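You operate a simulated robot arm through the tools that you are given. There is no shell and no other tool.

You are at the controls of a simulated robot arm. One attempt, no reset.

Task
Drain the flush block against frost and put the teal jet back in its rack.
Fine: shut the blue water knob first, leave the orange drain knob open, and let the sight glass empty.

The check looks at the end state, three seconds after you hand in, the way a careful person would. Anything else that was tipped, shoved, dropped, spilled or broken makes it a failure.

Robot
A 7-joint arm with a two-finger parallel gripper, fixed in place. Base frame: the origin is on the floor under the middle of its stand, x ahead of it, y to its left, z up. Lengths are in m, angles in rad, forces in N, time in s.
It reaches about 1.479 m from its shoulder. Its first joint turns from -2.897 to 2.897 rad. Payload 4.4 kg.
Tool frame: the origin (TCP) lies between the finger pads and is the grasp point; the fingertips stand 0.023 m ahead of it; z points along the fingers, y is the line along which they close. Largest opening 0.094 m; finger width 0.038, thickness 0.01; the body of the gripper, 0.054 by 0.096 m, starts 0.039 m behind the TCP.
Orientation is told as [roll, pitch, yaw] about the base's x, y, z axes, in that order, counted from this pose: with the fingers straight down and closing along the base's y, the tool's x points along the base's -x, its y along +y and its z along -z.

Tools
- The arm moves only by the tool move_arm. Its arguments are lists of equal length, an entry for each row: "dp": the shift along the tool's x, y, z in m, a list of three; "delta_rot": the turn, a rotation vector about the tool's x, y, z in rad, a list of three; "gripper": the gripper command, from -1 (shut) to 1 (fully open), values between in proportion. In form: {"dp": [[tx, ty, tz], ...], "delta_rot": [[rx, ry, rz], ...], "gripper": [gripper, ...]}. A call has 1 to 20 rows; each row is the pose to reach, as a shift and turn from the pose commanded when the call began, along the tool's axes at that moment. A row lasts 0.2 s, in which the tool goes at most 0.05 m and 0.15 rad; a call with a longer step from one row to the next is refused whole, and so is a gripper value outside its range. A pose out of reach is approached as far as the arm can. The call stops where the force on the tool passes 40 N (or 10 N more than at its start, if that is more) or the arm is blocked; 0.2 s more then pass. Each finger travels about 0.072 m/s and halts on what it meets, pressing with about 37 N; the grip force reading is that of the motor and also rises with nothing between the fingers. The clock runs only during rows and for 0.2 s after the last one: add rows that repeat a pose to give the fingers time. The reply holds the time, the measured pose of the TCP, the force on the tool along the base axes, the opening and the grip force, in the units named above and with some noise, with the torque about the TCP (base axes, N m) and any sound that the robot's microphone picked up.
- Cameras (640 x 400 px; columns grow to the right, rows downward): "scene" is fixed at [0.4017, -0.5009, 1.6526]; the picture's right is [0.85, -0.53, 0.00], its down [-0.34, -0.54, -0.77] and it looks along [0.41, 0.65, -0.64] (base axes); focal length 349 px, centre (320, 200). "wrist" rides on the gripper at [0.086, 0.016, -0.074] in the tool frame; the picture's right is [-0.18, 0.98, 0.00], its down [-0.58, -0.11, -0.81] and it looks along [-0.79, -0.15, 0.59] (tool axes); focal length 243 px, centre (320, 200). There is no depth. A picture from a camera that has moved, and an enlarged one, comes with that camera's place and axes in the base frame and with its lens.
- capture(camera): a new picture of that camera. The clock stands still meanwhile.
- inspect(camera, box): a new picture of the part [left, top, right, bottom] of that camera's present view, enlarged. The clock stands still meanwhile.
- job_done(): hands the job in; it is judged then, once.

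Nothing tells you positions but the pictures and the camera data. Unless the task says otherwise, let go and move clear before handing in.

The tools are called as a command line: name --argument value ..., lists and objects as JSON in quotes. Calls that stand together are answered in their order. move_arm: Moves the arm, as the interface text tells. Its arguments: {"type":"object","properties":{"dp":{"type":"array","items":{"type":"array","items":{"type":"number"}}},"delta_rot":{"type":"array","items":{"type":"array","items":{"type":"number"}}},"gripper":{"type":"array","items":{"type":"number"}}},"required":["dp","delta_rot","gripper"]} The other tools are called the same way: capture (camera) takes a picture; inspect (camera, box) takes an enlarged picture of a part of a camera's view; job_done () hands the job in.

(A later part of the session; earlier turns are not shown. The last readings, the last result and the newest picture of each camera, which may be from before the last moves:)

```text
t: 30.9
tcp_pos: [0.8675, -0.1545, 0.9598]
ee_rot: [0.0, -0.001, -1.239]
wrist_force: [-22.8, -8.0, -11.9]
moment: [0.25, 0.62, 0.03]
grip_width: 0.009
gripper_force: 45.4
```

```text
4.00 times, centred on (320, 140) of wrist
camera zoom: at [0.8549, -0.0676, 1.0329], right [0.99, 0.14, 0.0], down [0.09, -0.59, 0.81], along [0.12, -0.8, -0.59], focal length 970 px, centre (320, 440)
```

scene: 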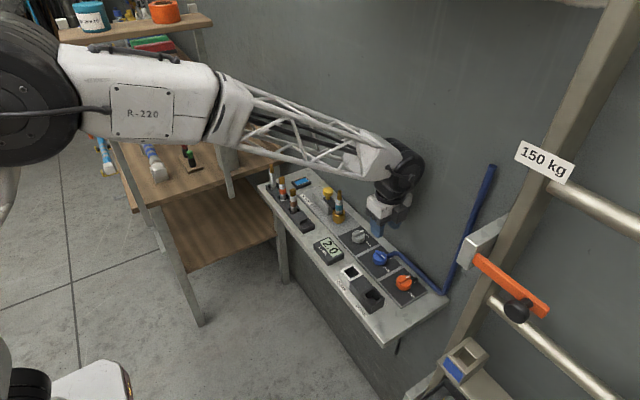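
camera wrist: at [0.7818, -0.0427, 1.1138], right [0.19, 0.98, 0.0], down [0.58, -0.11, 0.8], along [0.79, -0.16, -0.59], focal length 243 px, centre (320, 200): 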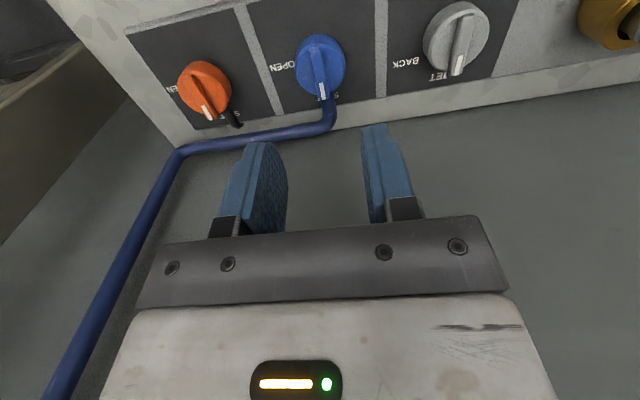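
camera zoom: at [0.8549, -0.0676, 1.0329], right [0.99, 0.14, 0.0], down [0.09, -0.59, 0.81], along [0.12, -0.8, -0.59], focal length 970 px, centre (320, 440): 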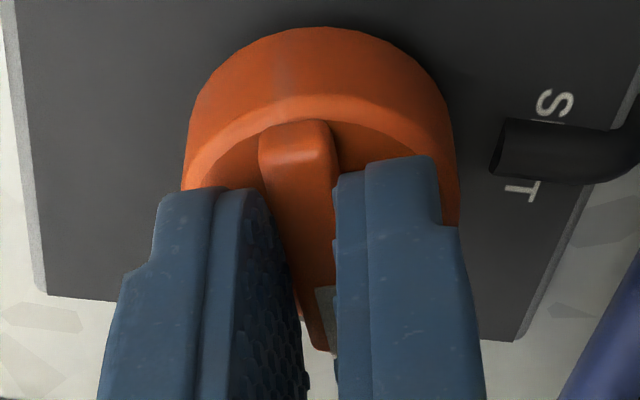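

The knob still follows with about 0.33 rad left. I'll finish the turn and then look at the sight glass.

move_arm --dp '[[0, 0, 0], [0, 0, 0], [0, 0, 0], [0, 0, 0], [0, 0, 0], [0, 0, 0]]' --delta_rot '[[0, 0, 0.08], [0, 0, 0.16], [0, 0, 0.24], [0, 0, 0.3], [0, 0, 0.332], [0, 0, 0.332]]' --gripper '[-1, -1, -1, -1, -1, -1]'

inspect --camera "wrist" --box '[240, 90, 400, 190]'

inspect --camera "scene" --box '[250, 150, 450, 310]'

```text
t: 32.2
tcp_pos: [0.8681, -0.1536, 0.96]
ee_rot: [-0.001, 0.001, -1.572]
wrist_force: [6.4, 0.3, -21.5]
moment: [0.28, -0.17, 0.08]
grip_width: 0.0089
gripper_force: 45.0
```

```text
4.00 times, centred on (320, 140) of wrist
camera zoom: at [0.8839, -0.0682, 1.0329], right [0.98, -0.19, 0.0], down [-0.11, -0.58, 0.81], along [-0.15, -0.79, -0.59], focal length 970 px, centre (320, 440)
```

zoom: 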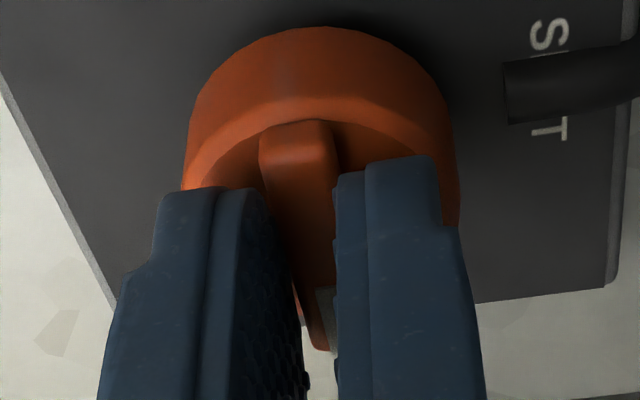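

```text
2.50 times, centred on (350, 230) of scene
camera zoom: at [0.4017, -0.5009, 1.6526], right [0.85, -0.53, 0.0], down [-0.34, -0.54, -0.77], along [0.41, 0.65, -0.64], focal length 873 px, centre (245, 125)
```

zoom: 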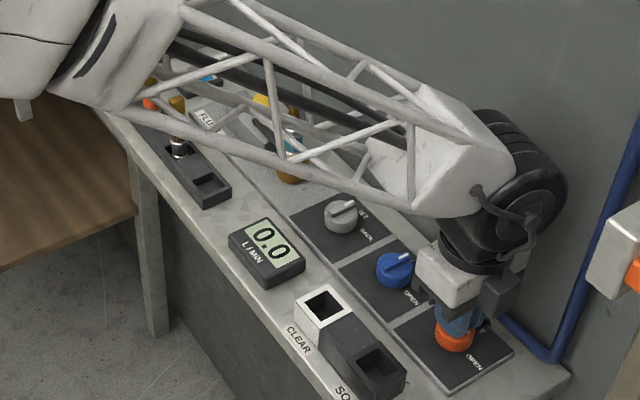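

Orange is at OPEN. I'll release it and rise, then go and check the sight glass.

move_arm --dp '[[0, 0, 0], [0, 0, 0], [0, 0, 0], [0, 0, -0.02], [0, 0, -0.05], [0, 0, -0.09], [0, 0, -0.13], [0, 0, -0.13]]' --delta_rot '[[0, 0, 0], [0, 0, 0], [0, 0, 0], [0, 0, 0], [0, 0, 0], [0, 0, 0], [0, 0, 0], [0, 0, 0]]' --gripper '[-0.4, -0.2, -0.2, -0.2, -0.2, -0.2, -0.2, -0.2]'

capture --camera "wrist"

capture --camera "scene"

```text
t: 34.0
tcp_pos: [0.8671, -0.1556, 1.0906]
ee_rot: [0.0, -0.001, -1.572]
wrist_force: [0.9, 0.2, -0.2]
moment: [0.01, 0.02, 0.04]
grip_width: 0.0374
gripper_force: 0.0
```

```text
taken
camera wrist: at [0.8839, -0.0694, 1.1641], right [0.98, -0.19, 0.0], down [-0.11, -0.58, 0.81], along [-0.15, -0.79, -0.59], focal length 243 px, centre (320, 200)
```

wrist: 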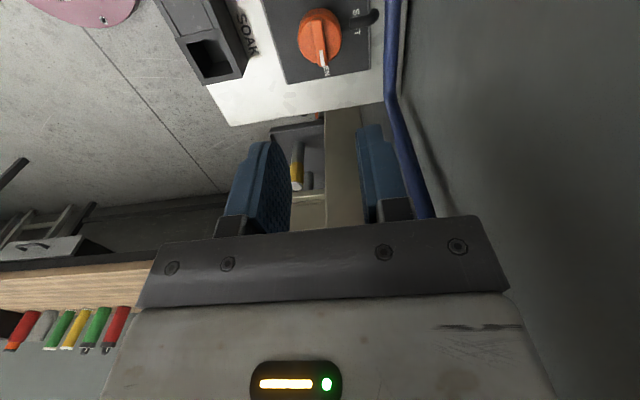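

```text
taken
```

scene: 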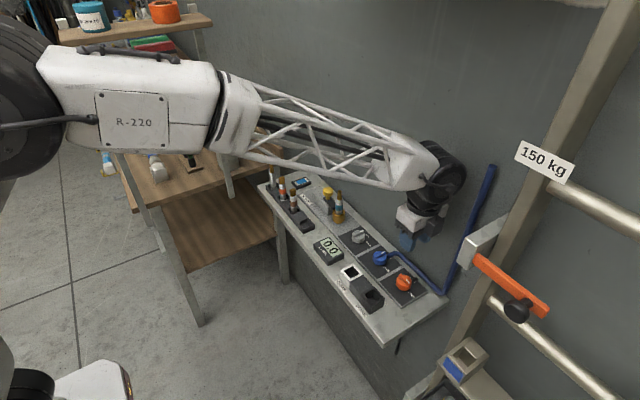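

inspect --camera "scene" --box '[260, 165, 360, 240]'

inspect --camera "scene" --box '[340, 220, 450, 310]'

```text
5.33 times, centred on (310, 202) of scene
camera zoom: at [0.4017, -0.5009, 1.6526], right [0.85, -0.53, 0.0], down [-0.34, -0.54, -0.77], along [0.41, 0.65, -0.64], focal length 1862 px, centre (373, 187)
```

zoom: 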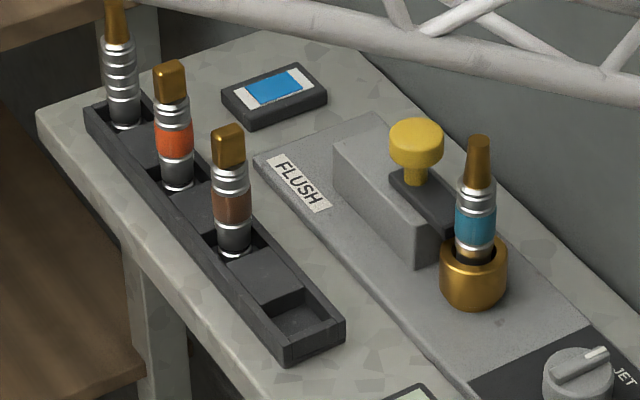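

```text
4.44 times, centred on (395, 265) of scene
camera zoom: at [0.4017, -0.5009, 1.6526], right [0.85, -0.53, 0.0], down [-0.34, -0.54, -0.77], along [0.41, 0.65, -0.64], focal length 1551 px, centre (-13, -89)
```

zoom: 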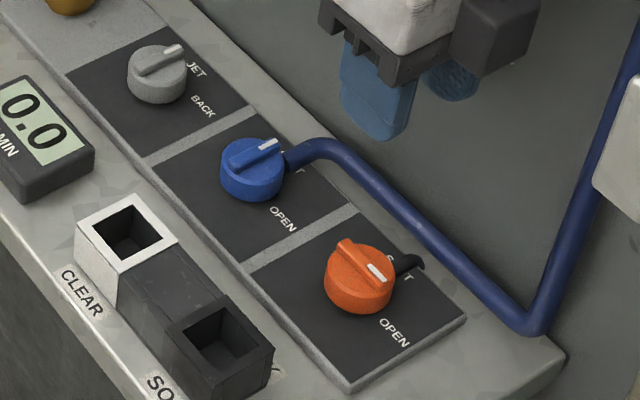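

The blue column in the sight glass has started to shrink, so it is draining. While that goes on I'll bring the camera round to the flush block and study the yellow latch and the jet.

move_arm --dp '[[0.01, -0.03, 0], [0.03, -0.06, 0], [0.06, -0.09, 0], [0.09, -0.12, 0], [0.12, -0.127, 0], [0.155, -0.127, 0], [0.19, -0.127, 0], [0.225, -0.127, 0], [0.26, -0.127, 0], [0.285, -0.127, 0], [0.3, -0.127, 0], [0.3, -0.127, 0]]' --delta_rot '[[0, 0, -0.14], [0, 0, -0.28], [0, 0, -0.42], [0, 0, -0.57], [0, 0, -0.71], [0, 0, -0.85], [0, 0, -1.0], [0, 0, -1.14], [0, 0, -1.28], [0, 0, -1.43], [0, 0, -1.5715], [0, 0, -1.5715]]' --gripper '[-0.2, 0, 0.2, 0.5, 1, 1, 1, 1, 1, 1, 1, 1]'

move_arm --dp '[[0, 0, 0.03], [0, 0, 0.06], [0, 0, 0.07], [0, 0, 0.07]]' --delta_rot '[[0, 0, 0], [0, 0, 0], [0, 0, 0], [0, 0, 0]]' --gripper '[1, 1, 1, 1]'

capture --camera "wrist"

inspect --camera "wrist" --box '[240, 110, 416, 220]'

```text
t: 36.6
tcp_pos: [0.7407, 0.1447, 1.0911]
ee_rot: [0.0, 0.0, 0.002]
wrist_force: [-0.1, 0.1, -0.1]
moment: [0.03, 0.0, -0.01]
grip_width: 0.0939
gripper_force: 0.1
```

```text
t: 37.6
tcp_pos: [0.7413, 0.1462, 1.0176]
ee_rot: [-0.001, 0.002, -0.001]
wrist_force: [0.0, -0.6, -0.8]
moment: [0.01, -0.02, 0.03]
grip_width: 0.0938
gripper_force: 0.0
```

```text
taken
camera wrist: at [0.6541, 0.1619, 1.093], right [0.18, 0.98, 0.0], down [0.58, -0.11, 0.81], along [0.79, -0.15, -0.59], focal length 243 px, centre (320, 200)
```

wrist: 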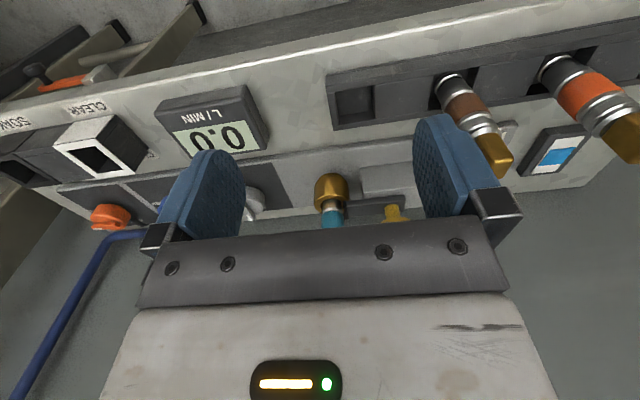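

```text
3.64 times, centred on (328, 165) of wrist
camera zoom: at [0.6541, 0.1619, 1.093], right [0.18, 0.98, 0.0], down [0.58, -0.11, 0.81], along [0.79, -0.15, -0.59], focal length 882 px, centre (291, 327)
```

zoom: 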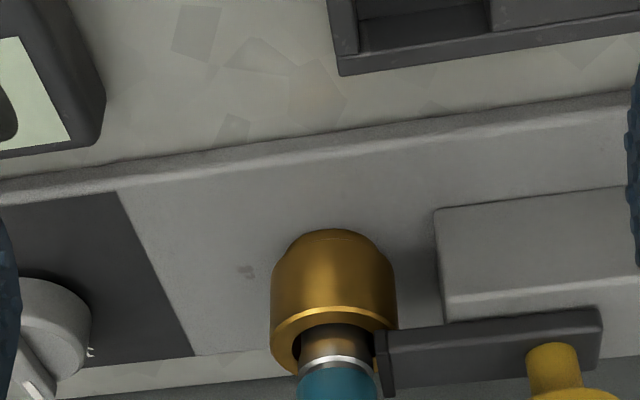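

The gripper palm hides part of the latch from here, so I'll use tight zooms from the fixed scene camera.

inspect --camera "scene" --box '[316, 182, 356, 226]'

inspect --camera "scene" --box '[262, 165, 322, 235]'

inspect --camera "wrist" --box '[320, 60, 520, 185]'

```text
9.09 times, centred on (336, 204) of scene
camera zoom: at [0.4017, -0.5009, 1.6526], right [0.85, -0.53, 0.0], down [-0.34, -0.54, -0.77], along [0.41, 0.65, -0.64], focal length 3173 px, centre (174, 164)
```

zoom: 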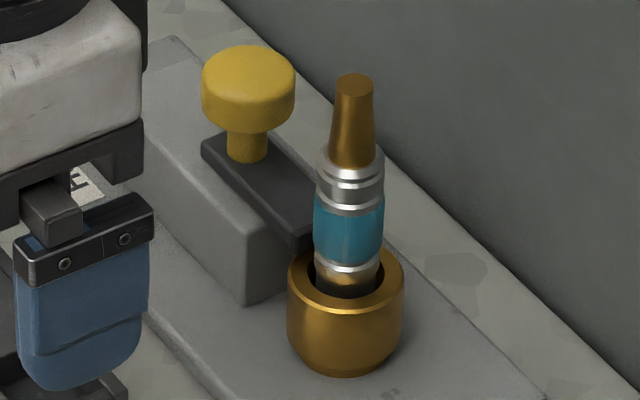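

```text
5.71 times, centred on (292, 200) of scene
camera zoom: at [0.4017, -0.5009, 1.6526], right [0.85, -0.53, 0.0], down [-0.34, -0.54, -0.77], along [0.41, 0.65, -0.64], focal length 1994 px, centre (480, 200)
```

zoom: 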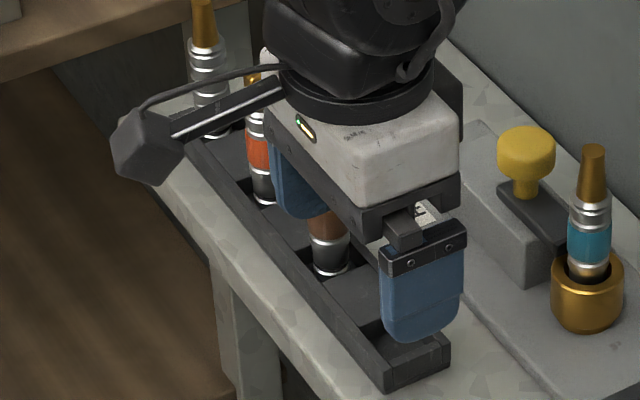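

```text
3.20 times, centred on (420, 122) of wrist
camera zoom: at [0.6541, 0.1619, 1.093], right [0.18, 0.98, 0.0], down [0.58, -0.11, 0.81], along [0.79, -0.15, -0.59], focal length 776 px, centre (0, 448)
```

zoom: 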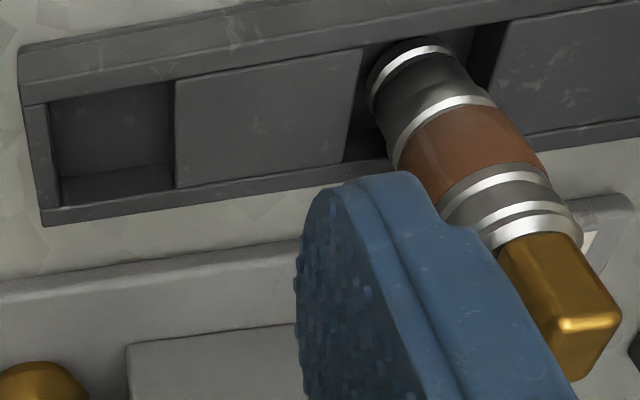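

The jet axis is near (0.868, 0.1355) with its top near z=1.025. The yellow cap is about 31 mm across, near (0.866, 0.193), with its top near 0.994. It sits on a dark slide bar that bears on the jet just above the socket rim. I'll move up and over the yellow cap with yaw -90°, giving the glass more time to drain.

move_arm --dp '[[0, 0, -0.045], [0, 0, -0.09], [-0.01, 0.005, -0.105], [-0.03, 0.01, -0.105], [-0.05, 0.015, -0.105], [-0.07, 0.02, -0.105], [-0.09, 0.03, -0.105], [-0.1, 0.035, -0.105], [-0.11, 0.04, -0.105], [-0.12, 0.045, -0.105], [-0.125, 0.047, -0.105], [-0.125, 0.047, -0.105]]' --delta_rot '[[0, 0, 0.14], [0, 0, 0.28], [0, 0, 0.42], [0, 0, 0.57], [0, 0, 0.71], [0, 0, 0.85], [0, 0, 1.0], [0, 0, 1.14], [0, 0, 1.28], [0, 0, 1.43], [0, 0, 1.5708], [0, 0, 1.5708]]' --gripper '[1, 1, 0.6, 0.3, 0.3, 0.3, 0.3, 0.3, 0.3, 0.3, 0.3, 0.3]'

capture --camera "wrist"

inspect --camera "wrist" --box '[220, 20, 420, 145]'

inspect --camera "scene" --box '[262, 165, 362, 235]'

```text
t: 40.2
tcp_pos: [0.8657, 0.1919, 1.124]
ee_rot: [0.0, 0.001, -1.572]
wrist_force: [-0.3, -0.8, 0.8]
moment: [-0.01, 0.0, -0.01]
grip_width: 0.0609
gripper_force: 0.2
```

```text
taken
camera wrist: at [0.8818, 0.2787, 1.1981], right [0.98, -0.19, 0.0], down [-0.11, -0.58, 0.81], along [-0.15, -0.79, -0.59], focal length 243 px, centre (320, 200)
```

wrist: 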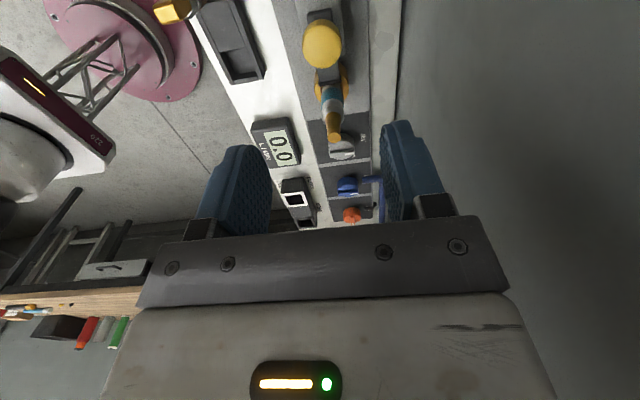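

```text
3.20 times, centred on (320, 82) of wrist
camera zoom: at [0.8818, 0.2787, 1.1981], right [0.98, -0.19, 0.0], down [-0.11, -0.58, 0.81], along [-0.15, -0.79, -0.59], focal length 776 px, centre (320, 576)
```

zoom: 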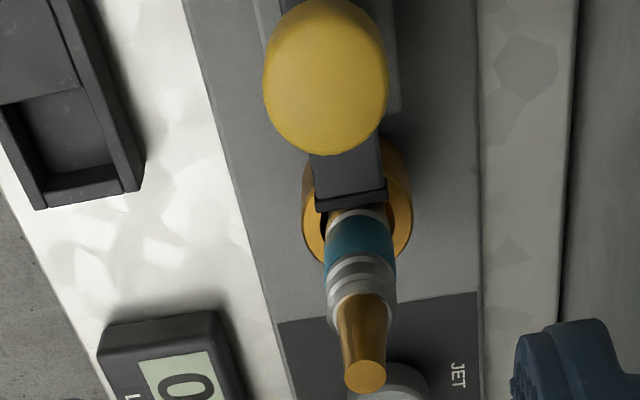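

```text
5.71 times, centred on (312, 200) of scene
camera zoom: at [0.4017, -0.5009, 1.6526], right [0.85, -0.53, 0.0], down [-0.34, -0.54, -0.77], along [0.41, 0.65, -0.64], focal length 1994 px, centre (366, 200)
```

zoom: 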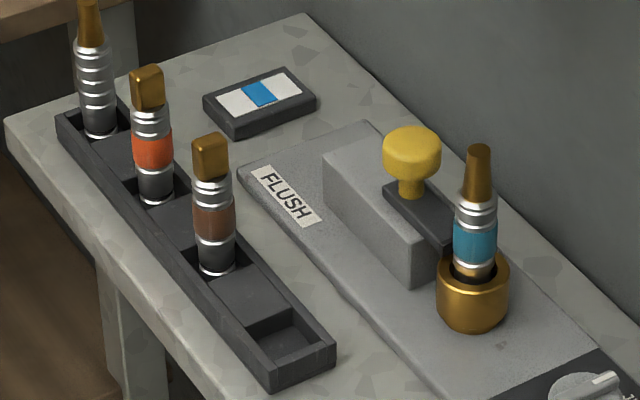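

The sight glass is about one third full and still falling. The slide bar laps over the socket against the jet, so it is a hold-down latch and has to be pulled back (+y) before lifting. I'll lower around the yellow cap while the glass drains.

move_arm --dp '[[0.002, 0.001, 0.03], [0.004, 0.002, 0.06], [0.004, 0.002, 0.09], [0.004, 0.002, 0.11], [0.004, 0.002, 0.125], [0.004, 0.002, 0.134], [0.004, 0.002, 0.134]]' --delta_rot '[[0, 0, 0], [0, 0, 0], [0, 0, 0], [0, 0, 0], [0, 0, 0], [0, 0, 0], [0, 0, 0]]' --gripper '[0.3, 0.3, 0.3, 0.3, 0.3, 0.3, 0.3]'

capture --camera "wrist"

inspect --camera "wrist" --box '[240, 90, 400, 190]'

inspect --camera "scene" --box '[262, 165, 362, 235]'

```text
t: 41.9
tcp_pos: [0.8678, 0.1967, 0.9889]
ee_rot: [0.0, 0.001, -1.57]
wrist_force: [-0.4, -0.5, 0.0]
moment: [0.01, 0.01, 0.02]
grip_width: 0.061
gripper_force: 0.1
```

```text
taken
camera wrist: at [0.884, 0.2832, 1.0634], right [0.98, -0.18, 0.0], down [-0.11, -0.58, 0.81], along [-0.15, -0.79, -0.59], focal length 243 px, centre (320, 200)
```

wrist: 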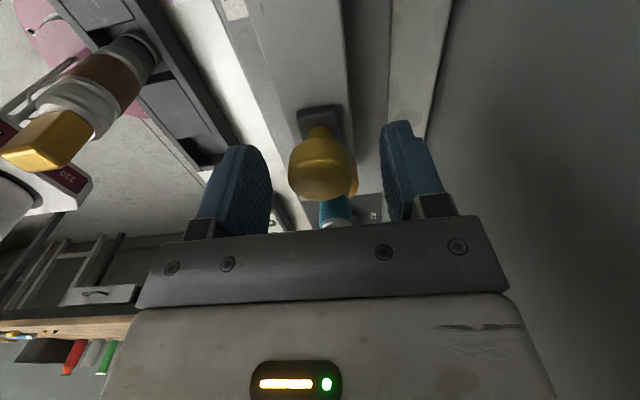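

```text
4.00 times, centred on (320, 140) of wrist
camera zoom: at [0.884, 0.2832, 1.0634], right [0.98, -0.18, 0.0], down [-0.11, -0.58, 0.81], along [-0.15, -0.79, -0.59], focal length 970 px, centre (320, 440)
```

zoom: 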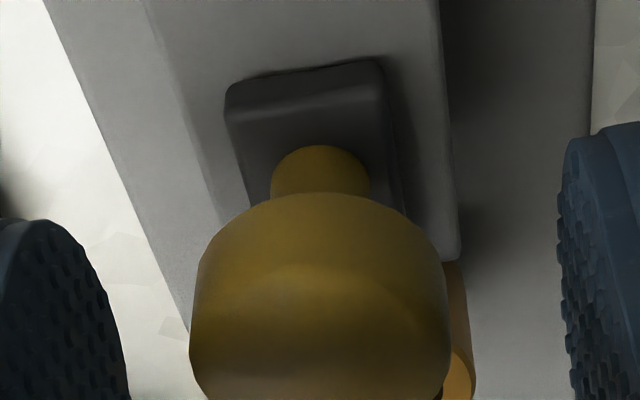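

```text
5.71 times, centred on (312, 200) of scene
camera zoom: at [0.4017, -0.5009, 1.6526], right [0.85, -0.53, 0.0], down [-0.34, -0.54, -0.77], along [0.41, 0.65, -0.64], focal length 1994 px, centre (366, 200)
```

zoom: 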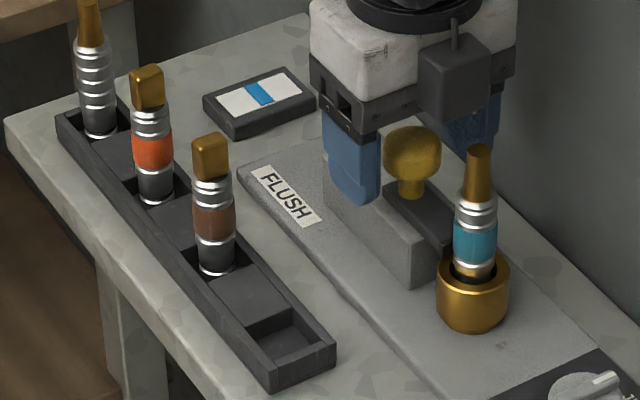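

The gripper is centred around the yellow cap and a thin blue sliver remains in the glass. I'll hold still for about 3 s.

move_arm --dp '[[0, 0, 0], [0, 0, 0], [0, 0, 0], [0, 0, 0], [0, 0, 0], [0, 0, 0], [0, 0, 0], [0, 0, 0], [0, 0, 0], [0, 0, 0], [0, 0, 0], [0, 0, 0], [0, 0, 0], [0, 0, 0], [0, 0, 0], [0, 0, 0]]' --delta_rot '[[0, 0, 0], [0, 0, 0], [0, 0, 0], [0, 0, 0], [0, 0, 0], [0, 0, 0], [0, 0, 0], [0, 0, 0], [0, 0, 0], [0, 0, 0], [0, 0, 0], [0, 0, 0], [0, 0, 0], [0, 0, 0], [0, 0, 0], [0, 0, 0]]' --gripper '[0.3, 0.3, 0.3, 0.3, 0.3, 0.3, 0.3, 0.3, 0.3, 0.3, 0.3, 0.3, 0.3, 0.3, 0.3, 0.3]'

inspect --camera "scene" --box '[262, 165, 362, 235]'

```text
t: 45.2
tcp_pos: [0.8672, 0.1963, 0.99]
ee_rot: [0.0, 0.0, -1.572]
wrist_force: [-0.2, 0.2, -0.2]
moment: [0.0, -0.02, 0.01]
grip_width: 0.0611
gripper_force: 0.0
```

```text
5.71 times, centred on (312, 200) of scene
camera zoom: at [0.4017, -0.5009, 1.6526], right [0.85, -0.53, 0.0], down [-0.34, -0.54, -0.77], along [0.41, 0.65, -0.64], focal length 1994 px, centre (366, 200)
```

zoom: 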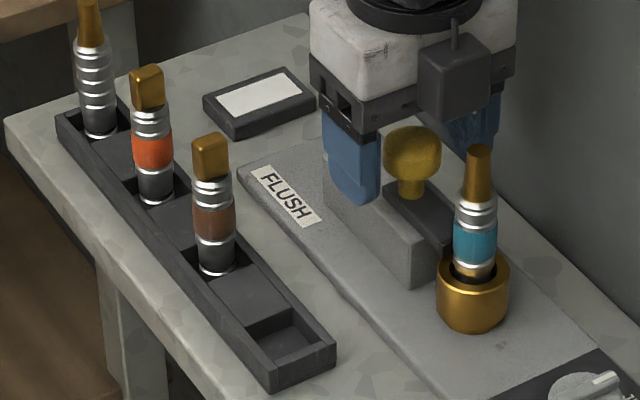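

The sight glass is empty (all white). Now I'll close on the yellow cap and see how it holds before pulling it back.

move_arm --dp '[[0, 0, 0], [0, 0, 0], [0, 0, 0], [0, 0, 0]]' --delta_rot '[[0, 0, 0], [0, 0, 0], [0, 0, 0], [0, 0, 0]]' --gripper '[-0.1, -0.25, -0.35, -0.35]'

inspect --camera "wrist" --box '[240, 90, 400, 190]'

```text
t: 46.2
tcp_pos: [0.8689, 0.1964, 0.9907]
ee_rot: [-0.001, 0.0, -1.572]
wrist_force: [-4.4, -0.2, 0.6]
moment: [0.01, -0.21, -0.03]
grip_width: 0.0316
gripper_force: 32.0
```

```text
4.00 times, centred on (320, 140) of wrist
camera zoom: at [0.8838, 0.2832, 1.0635], right [0.98, -0.18, 0.0], down [-0.11, -0.58, 0.81], along [-0.15, -0.79, -0.59], focal length 970 px, centre (320, 440)
```

zoom: 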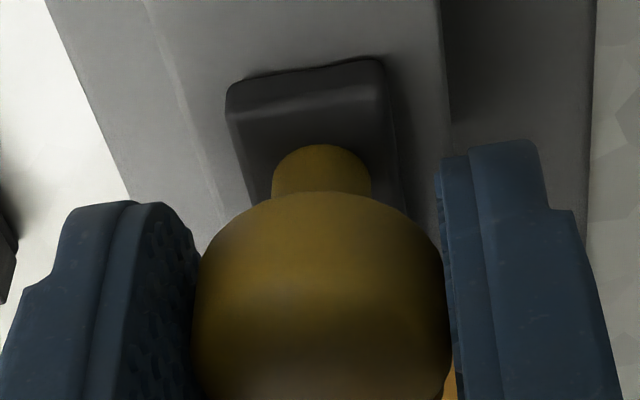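

The cap is gripped at 31.6 mm and well centred. I'll pull it gently toward +y, away from the jet.

move_arm --dp '[[0, 0, 0], [0.004, 0, 0], [0.008, 0, 0], [0.012, 0, 0], [0.016, 0, 0], [0.02, 0, 0], [0.02, 0, 0]]' --delta_rot '[[0, 0, 0], [0, 0, 0], [0, 0, 0], [0, 0, 0], [0, 0, 0], [0, 0, 0], [0, 0, 0]]' --gripper '[-0.6, -0.6, -0.6, -0.6, -0.6, -0.6, -0.6]'

inspect --camera "wrist" --box '[240, 90, 400, 190]'

inspect --camera "scene" --box '[302, 175, 372, 230]'

```text
t: 47.9
tcp_pos: [0.8676, 0.2171, 0.9915]
ee_rot: [-0.002, -0.001, -1.569]
wrist_force: [-0.9, -0.8, -11.5]
moment: [-0.22, -0.31, -0.08]
grip_width: 0.031
gripper_force: 45.6
```

```text
4.00 times, centred on (320, 140) of wrist
camera zoom: at [0.8839, 0.3037, 1.0635], right [0.98, -0.18, 0.0], down [-0.11, -0.58, 0.81], along [-0.15, -0.79, -0.59], focal length 970 px, centre (320, 440)
```

zoom: 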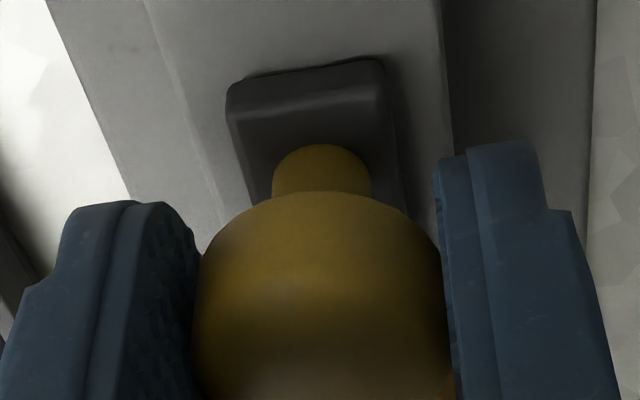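

```text
7.27 times, centred on (337, 202) of scene
camera zoom: at [0.4017, -0.5009, 1.6526], right [0.85, -0.53, 0.0], down [-0.34, -0.54, -0.77], along [0.41, 0.65, -0.64], focal length 2538 px, centre (196, 182)
```

zoom: 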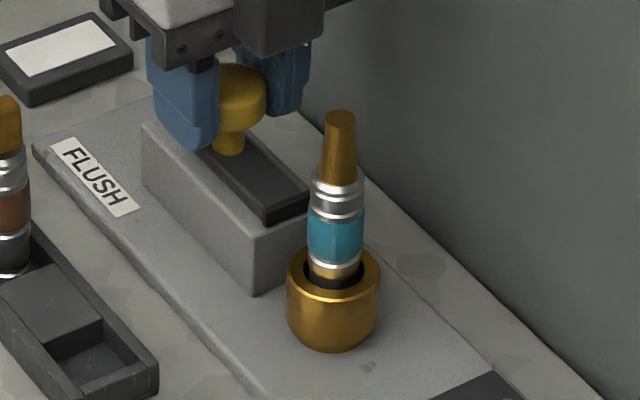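

The slide moved back 20 mm freely and its end is now clear of the jet. I'll ease it a little further to see whether it reaches its end stop, then let go.

move_arm --dp '[[0.003, 0, 0], [0.006, 0, 0], [0.006, 0, 0]]' --delta_rot '[[0, 0, 0], [0, 0, 0], [0, 0, 0]]' --gripper '[-0.6, -0.6, -0.6]'

inspect --camera "scene" --box '[302, 175, 372, 230]'

```text
t: 48.6
tcp_pos: [0.8686, 0.2225, 0.9893]
ee_rot: [-0.003, 0.0, -1.571]
wrist_force: [-4.0, 1.1, -17.3]
moment: [0.04, -0.28, 0.0]
grip_width: 0.0313
gripper_force: 44.6
```

```text
7.27 times, centred on (337, 202) of scene
camera zoom: at [0.4017, -0.5009, 1.6526], right [0.85, -0.53, 0.0], down [-0.34, -0.54, -0.77], along [0.41, 0.65, -0.64], focal length 2538 px, centre (196, 182)
```

zoom: 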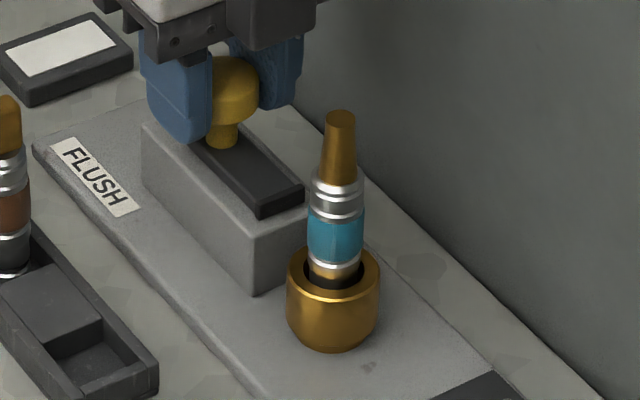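

The latch is clear of the jet by a good margin. I'll open, rise, and go back to yaw 0 for a view of the jet and the rack slot.

move_arm --dp '[[0, 0, 0], [0, 0, 0], [0, 0, 0], [0, 0, -0.03], [0, 0, -0.07], [0, 0, -0.11], [0, 0, -0.14], [0, 0, -0.14]]' --delta_rot '[[0, 0, 0], [0, 0, 0], [0, 0, 0], [0, 0, 0], [0, 0, 0], [0, 0, 0], [0, 0, 0], [0, 0, 0]]' --gripper '[0, 0.3, 0.3, 0.3, 0.3, 0.3, 0.3, 0.3]'

inspect --camera "scene" --box '[302, 175, 372, 230]'

move_arm --dp '[[-0.01, -0.01, 0], [-0.02, -0.02, 0], [-0.03, -0.03, 0], [-0.04, -0.04, 0], [-0.05, -0.05, 0], [-0.06, -0.06, 0], [-0.07, -0.07, 0], [-0.08, -0.08, 0], [-0.085, -0.09, 0], [-0.085, -0.1, 0], [-0.085, -0.1, 0], [-0.085, -0.1, 0]]' --delta_rot '[[0, 0, -0.14], [0, 0, -0.28], [0, 0, -0.42], [0, 0, -0.57], [0, 0, -0.71], [0, 0, -0.85], [0, 0, -1.0], [0, 0, -1.14], [0, 0, -1.28], [0, 0, -1.43], [0, 0, -1.5708], [0, 0, -1.5708]]' --gripper '[0.3, 0.3, 0.3, 0.3, 0.3, 0.3, 0.3, 0.3, 0.3, 0.3, 0.3, 0.3]'

capture --camera "wrist"

inspect --camera "wrist" --box '[240, 60, 480, 210]'

```text
t: 50.5
tcp_pos: [0.8685, 0.2229, 1.1284]
ee_rot: [0.0, -0.001, -1.572]
wrist_force: [-0.6, 0.5, 0.1]
moment: [-0.02, -0.01, 0.01]
grip_width: 0.0611
gripper_force: 0.1
```

```text
7.27 times, centred on (337, 202) of scene
camera zoom: at [0.4017, -0.5009, 1.6526], right [0.85, -0.53, 0.0], down [-0.34, -0.54, -0.77], along [0.41, 0.65, -0.64], focal length 2538 px, centre (196, 182)
```

zoom: 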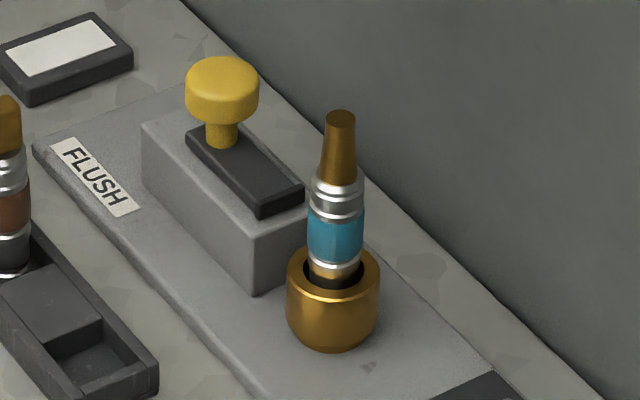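

```text
t: 53.0
tcp_pos: [0.7675, 0.1365, 1.1302]
ee_rot: [-0.003, -0.001, 0.003]
wrist_force: [-0.1, 0.6, 1.0]
moment: [0.05, -0.02, -0.01]
grip_width: 0.0611
gripper_force: 0.0
```

```text
taken
camera wrist: at [0.6812, 0.153, 1.204], right [0.18, 0.98, 0.0], down [0.58, -0.11, 0.81], along [0.79, -0.15, -0.59], focal length 243 px, centre (320, 200)
```

wrist: 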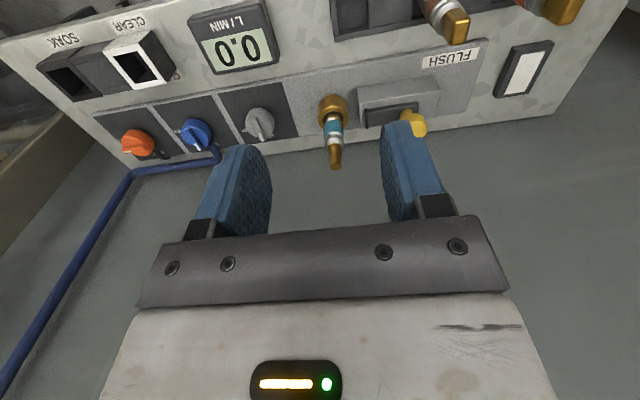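

```text
2.67 times, centred on (360, 135) of wrist
camera zoom: at [0.6812, 0.153, 1.204], right [0.18, 0.98, 0.0], down [0.58, -0.11, 0.81], along [0.79, -0.15, -0.59], focal length 647 px, centre (213, 373)
```

zoom: 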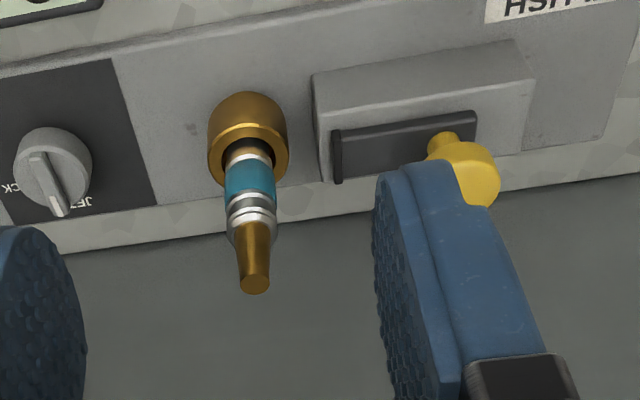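

The jet stands upright at about (0.867, 0.135), and the latch is open. I'll move over it and check the alignment before going down.

move_arm --dp '[[-0.03, -0.001, 0], [-0.06, -0.002, 0], [-0.09, -0.002, 0], [-0.1, -0.002, 0], [-0.1, -0.002, 0.03], [-0.1, -0.002, 0.06], [-0.1, -0.002, 0.06]]' --delta_rot '[[0, 0, 0], [0, 0, 0], [0, 0, 0], [0, 0, 0], [0, 0, 0], [0, 0, 0], [0, 0, 0]]' --gripper '[0.3, 0.3, 0.3, 0.3, 0.3, 0.3, 0.3]'

capture --camera "wrist"

inspect --camera "wrist" --box '[240, 90, 400, 190]'

```text
t: 54.6
tcp_pos: [0.8677, 0.1367, 1.0706]
ee_rot: [0.0, -0.001, -0.003]
wrist_force: [-0.5, -0.1, 0.6]
moment: [0.01, -0.01, 0.01]
grip_width: 0.0611
gripper_force: 0.1
```

```text
taken
camera wrist: at [0.7808, 0.1523, 1.1441], right [0.18, 0.98, 0.0], down [0.58, -0.11, 0.81], along [0.79, -0.15, -0.59], focal length 243 px, centre (320, 200)
```

wrist: 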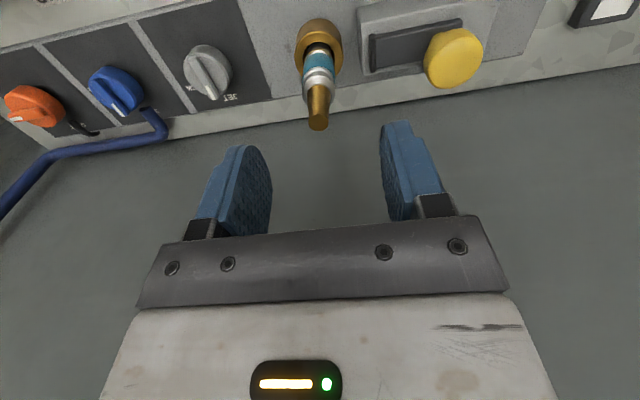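

```text
4.00 times, centred on (320, 140) of wrist
camera zoom: at [0.7808, 0.1523, 1.1441], right [0.18, 0.98, 0.0], down [0.58, -0.11, 0.81], along [0.79, -0.15, -0.59], focal length 970 px, centre (320, 440)
```

zoom: 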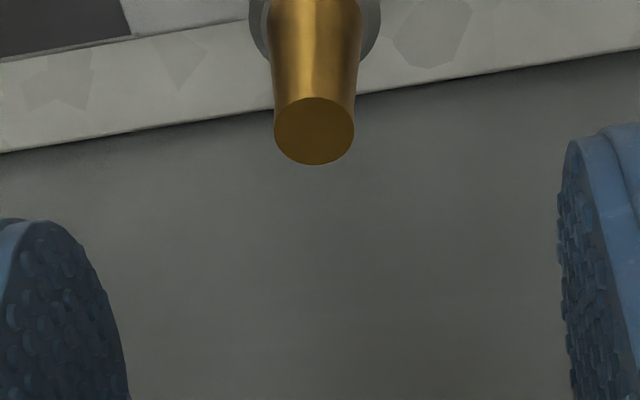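

The jet's tip is within 1 mm of the finger midline. I'll descend to grip the body at TCP z≈0.993, with the palm staying above the nozzle tip.

move_arm --dp '[[0, -0.001, 0.025], [0, -0.001, 0.05], [0, -0.001, 0.07], [0, -0.001, 0.0775], [0, -0.001, 0.0775]]' --delta_rot '[[0, 0, 0], [0, 0, 0], [0, 0, 0], [0, 0, 0], [0, 0, 0]]' --gripper '[0.3, 0.3, 0.3, 0.3, 0.3]'

inspect --camera "wrist" --box '[220, 90, 420, 230]'

inspect --camera "scene" --box '[302, 165, 382, 230]'

```text
t: 55.9
tcp_pos: [0.8693, 0.1347, 0.9939]
ee_rot: [0.0, 0.001, 0.0]
wrist_force: [0.0, 0.6, 0.4]
moment: [0.01, -0.02, -0.02]
grip_width: 0.0612
gripper_force: 0.1
```

```text
2.86 times, centred on (320, 160) of wrist
camera zoom: at [0.7816, 0.1516, 1.0668], right [0.18, 0.98, 0.0], down [0.58, -0.11, 0.81], along [0.79, -0.15, -0.59], focal length 693 px, centre (320, 314)
```

zoom: 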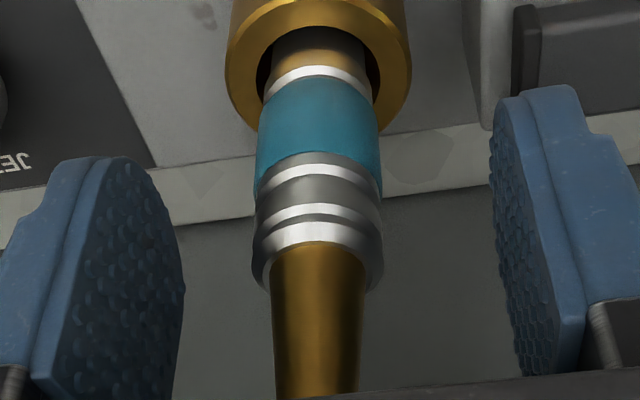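

```text
6.15 times, centred on (342, 198) of scene
camera zoom: at [0.4017, -0.5009, 1.6526], right [0.85, -0.53, 0.0], down [-0.34, -0.54, -0.77], along [0.41, 0.65, -0.64], focal length 2148 px, centre (185, 215)
```

zoom: 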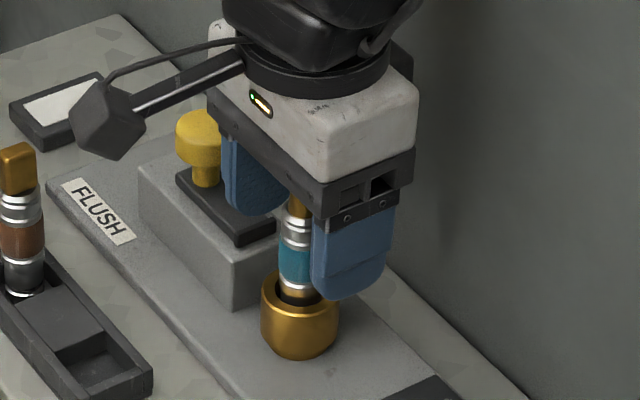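

The fingers are evenly placed beside the jet body. I'll close gently onto it.

move_arm --dp '[[0, 0, 0], [0, 0, 0], [0, 0, 0], [0, 0, 0], [0, 0, 0]]' --delta_rot '[[0, 0, 0], [0, 0, 0], [0, 0, 0], [0, 0, 0], [0, 0, 0]]' --gripper '[-0.2, -0.4, -0.5, -0.7, -0.7]'

inspect --camera "wrist" --box '[220, 90, 420, 230]'

```text
t: 57.0
tcp_pos: [0.8687, 0.1356, 0.9925]
ee_rot: [0.0, 0.001, -0.001]
wrist_force: [-0.5, 1.5, 1.6]
moment: [0.04, 0.02, 0.0]
grip_width: 0.0209
gripper_force: 37.7
```

```text
2.86 times, centred on (320, 160) of wrist
camera zoom: at [0.7816, 0.1516, 1.0669], right [0.18, 0.98, 0.0], down [0.58, -0.11, 0.81], along [0.79, -0.15, -0.59], focal length 693 px, centre (320, 314)
```

zoom: 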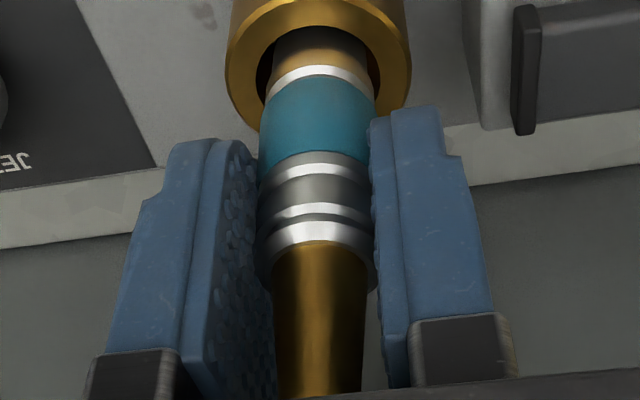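

The jet is gripped at 20.9 mm with almost no side force. I'll lift slowly and watch the reading.

move_arm --dp '[[0, 0, 0], [0, 0, -0.005], [0, 0, -0.01], [0, 0, -0.015], [0, 0, -0.015]]' --delta_rot '[[0, 0, 0], [0, 0, 0], [0, 0, 0], [0, 0, 0], [0, 0, 0]]' --gripper '[-0.9, -0.9, -0.9, -0.9, -0.9]'

inspect --camera "wrist" --box '[220, 60, 420, 200]'

inspect --camera "scene" --box '[302, 165, 382, 230]'

```text
t: 58.2
tcp_pos: [0.8694, 0.1349, 1.0071]
ee_rot: [-0.001, 0.002, 0.0]
wrist_force: [-0.2, -0.1, -0.2]
moment: [-0.01, -0.01, 0.0]
grip_width: 0.0209
gripper_force: 36.8
```

```text
2.86 times, centred on (320, 130) of wrist
camera zoom: at [0.7814, 0.1508, 1.0818], right [0.18, 0.98, 0.0], down [0.58, -0.11, 0.81], along [0.79, -0.15, -0.59], focal length 693 px, centre (320, 400)
```

zoom: 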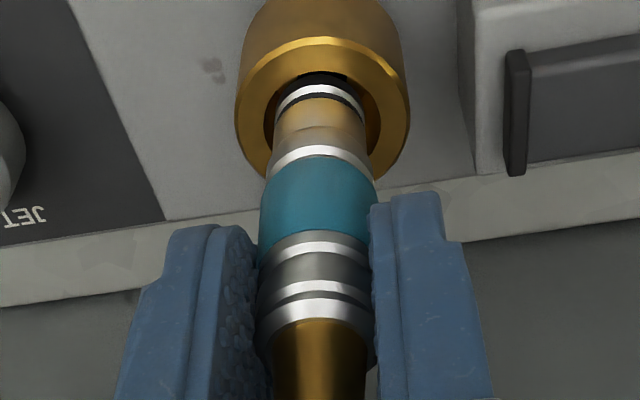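

```text
6.15 times, centred on (342, 198) of scene
camera zoom: at [0.4017, -0.5009, 1.6526], right [0.85, -0.53, 0.0], down [-0.34, -0.54, -0.77], along [0.41, 0.65, -0.64], focal length 2148 px, centre (185, 215)
```

zoom: 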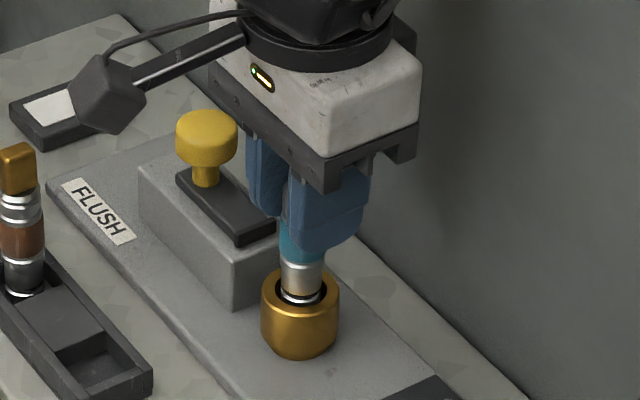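

It lifts freely with no load. I'll continue straight up until the jet's foot is clear of the socket.

move_arm --dp '[[0, 0, -0.015], [0, 0, -0.03], [0, 0, -0.05], [0, 0, -0.07], [0, 0, -0.09], [0, 0, -0.1], [0, 0, -0.1]]' --delta_rot '[[0, 0, 0], [0, 0, 0], [0, 0, 0], [0, 0, 0], [0, 0, 0], [0, 0, 0], [0, 0, 0]]' --gripper '[-0.9, -0.9, -0.9, -0.9, -0.9, -0.9, -0.9]'

capture --camera "wrist"

capture --camera "scene"

inspect --camera "scene" --box '[280, 130, 400, 230]'

```text
t: 59.9
tcp_pos: [0.8682, 0.1331, 1.1077]
ee_rot: [0.0, 0.002, -0.001]
wrist_force: [0.8, 0.3, -1.3]
moment: [0.0, 0.01, 0.01]
grip_width: 0.0206
gripper_force: 36.6
```

```text
taken
camera wrist: at [0.782, 0.1504, 1.182], right [0.18, 0.98, 0.0], down [0.58, -0.11, 0.81], along [0.79, -0.15, -0.59], focal length 243 px, centre (320, 200)
```

wrist: 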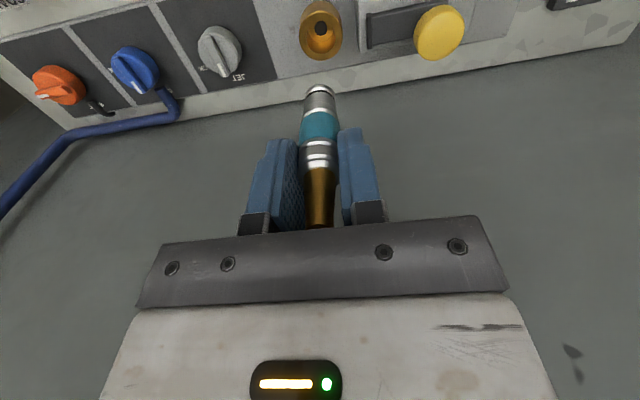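

```text
taken
```

scene: 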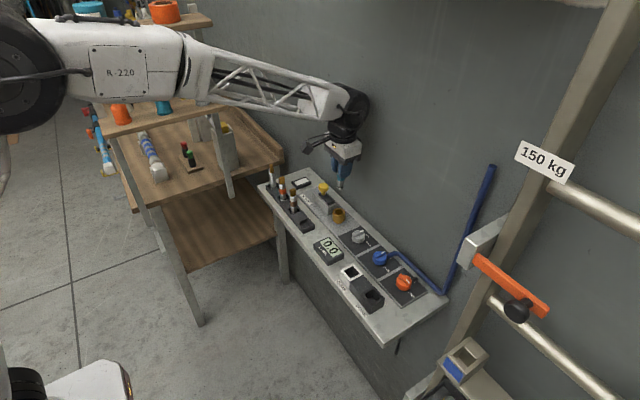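

```text
4.00 times, centred on (340, 180) of scene
camera zoom: at [0.4017, -0.5009, 1.6526], right [0.85, -0.53, 0.0], down [-0.34, -0.54, -0.77], along [0.41, 0.65, -0.64], focal length 1396 px, centre (240, 280)
```

zoom: 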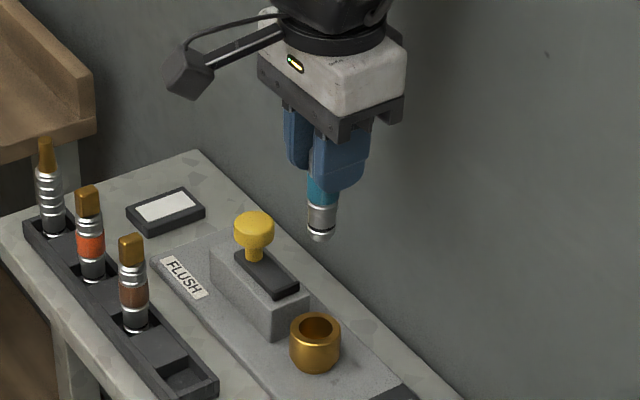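

The jet is fully out, its foot about 76 mm below the TCP. I'll back off in -x above everything to get a clear view of the empty rack slot.

move_arm --dp '[[0.03, 0, -0.01], [0.065, 0, -0.015], [0.1, 0, -0.015], [0.135, 0, -0.015], [0.17, 0, -0.015], [0.195, 0, -0.015], [0.208, 0, -0.015], [0.208, 0, -0.015]]' --delta_rot '[[0, 0, 0], [0, 0, 0], [0, 0, 0], [0, 0, 0], [0, 0, 0], [0, 0, 0], [0, 0, 0], [0, 0, 0]]' --gripper '[-0.9, -0.9, -0.9, -0.9, -0.9, -0.9, -0.9, -0.9]'

capture --camera "wrist"

inspect --camera "wrist" --box '[280, 60, 480, 185]'

inspect --camera "scene" --box '[262, 170, 342, 240]'

```text
t: 61.6
tcp_pos: [0.6595, 0.1346, 1.1243]
ee_rot: [0.002, -0.001, -0.002]
wrist_force: [-1.1, 0.3, -1.7]
moment: [-0.02, 0.04, -0.01]
grip_width: 0.0207
gripper_force: 37.3
```

```text
taken
camera wrist: at [0.5729, 0.1508, 1.1964], right [0.18, 0.98, 0.0], down [0.58, -0.11, 0.81], along [0.79, -0.15, -0.59], focal length 243 px, centre (320, 200)
```

wrist: 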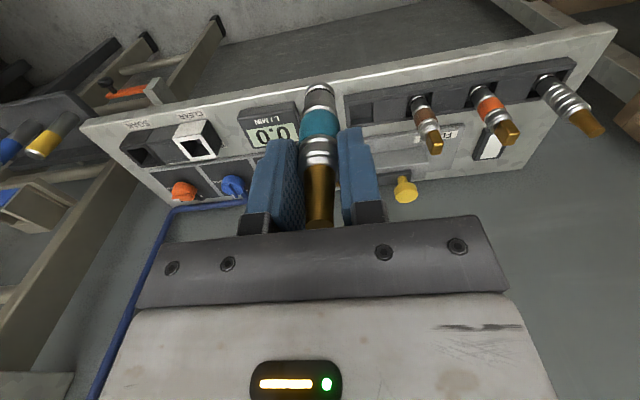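

```text
3.20 times, centred on (380, 122) of wrist
camera zoom: at [0.5729, 0.1508, 1.1964], right [0.18, 0.98, 0.0], down [0.58, -0.11, 0.81], along [0.79, -0.15, -0.59], focal length 776 px, centre (128, 448)
```

zoom: 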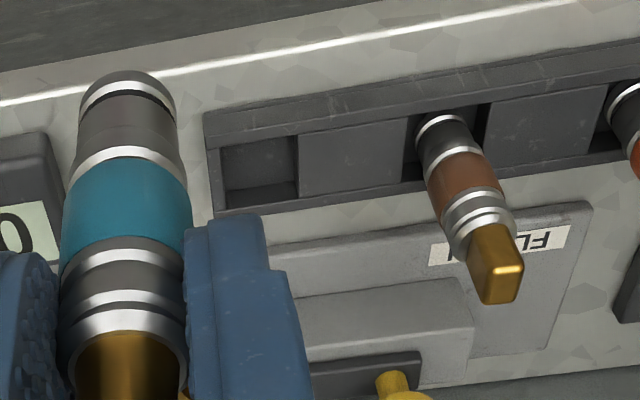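

```text
5.71 times, centred on (302, 205) of scene
camera zoom: at [0.4017, -0.5009, 1.6526], right [0.85, -0.53, 0.0], down [-0.34, -0.54, -0.77], along [0.41, 0.65, -0.64], focal length 1994 px, centre (423, 171)
```

zoom: 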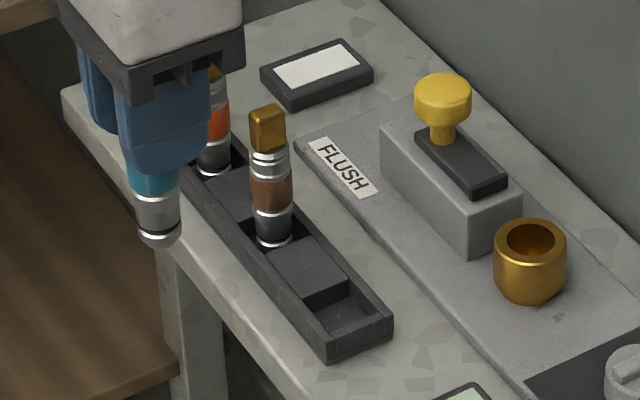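

The empty pocket is centred near (0.770, 0.169), with its rim at about z=0.917 and its floor near 0.90. The neighbouring brown jet stands at (0.768, 0.2425). I'll hover the teal jet over the pocket with its foot still high and check the alignment from two sides.

move_arm --dp '[[-0.025, 0.008, 0.01], [-0.05, 0.016, 0.02], [-0.075, 0.024, 0.03], [-0.1, 0.032, 0.04], [-0.1105, 0.0344, 0.05], [-0.1105, 0.0344, 0.05]]' --delta_rot '[[0, 0, 0], [0, 0, 0], [0, 0, 0], [0, 0, 0], [0, 0, 0], [0, 0, 0]]' --gripper '[-0.9, -0.9, -0.9, -0.9, -0.9, -0.9]'

inspect --camera "wrist" --box '[240, 20, 400, 130]'

inspect --camera "scene" --box '[262, 150, 342, 240]'

```text
t: 63.0
tcp_pos: [0.7717, 0.1688, 1.0734]
ee_rot: [0.0, 0.003, 0.001]
wrist_force: [-0.3, 0.7, -0.8]
moment: [0.0, 0.0, 0.0]
grip_width: 0.0202
gripper_force: 37.1
```

```text
3.64 times, centred on (320, 75) of wrist
camera zoom: at [0.6852, 0.1857, 1.1461], right [0.18, 0.98, 0.0], down [0.58, -0.11, 0.81], along [0.79, -0.15, -0.59], focal length 882 px, centre (320, 654)
```

zoom: 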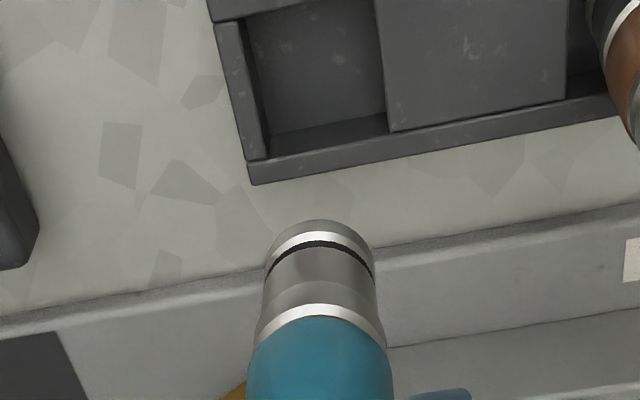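

```text
4.44 times, centred on (302, 195) of scene
camera zoom: at [0.4017, -0.5009, 1.6526], right [0.85, -0.53, 0.0], down [-0.34, -0.54, -0.77], along [0.41, 0.65, -0.64], focal length 1551 px, centre (400, 222)
```

zoom: 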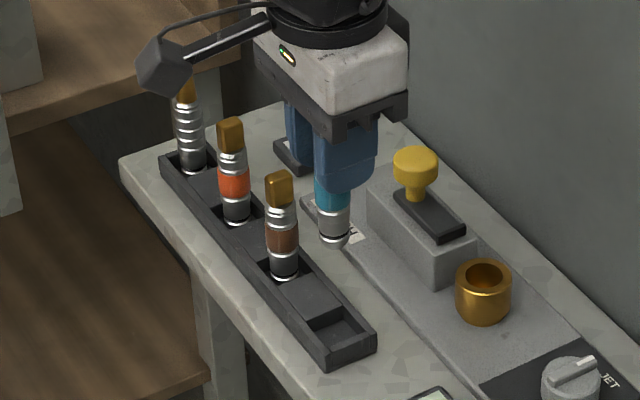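

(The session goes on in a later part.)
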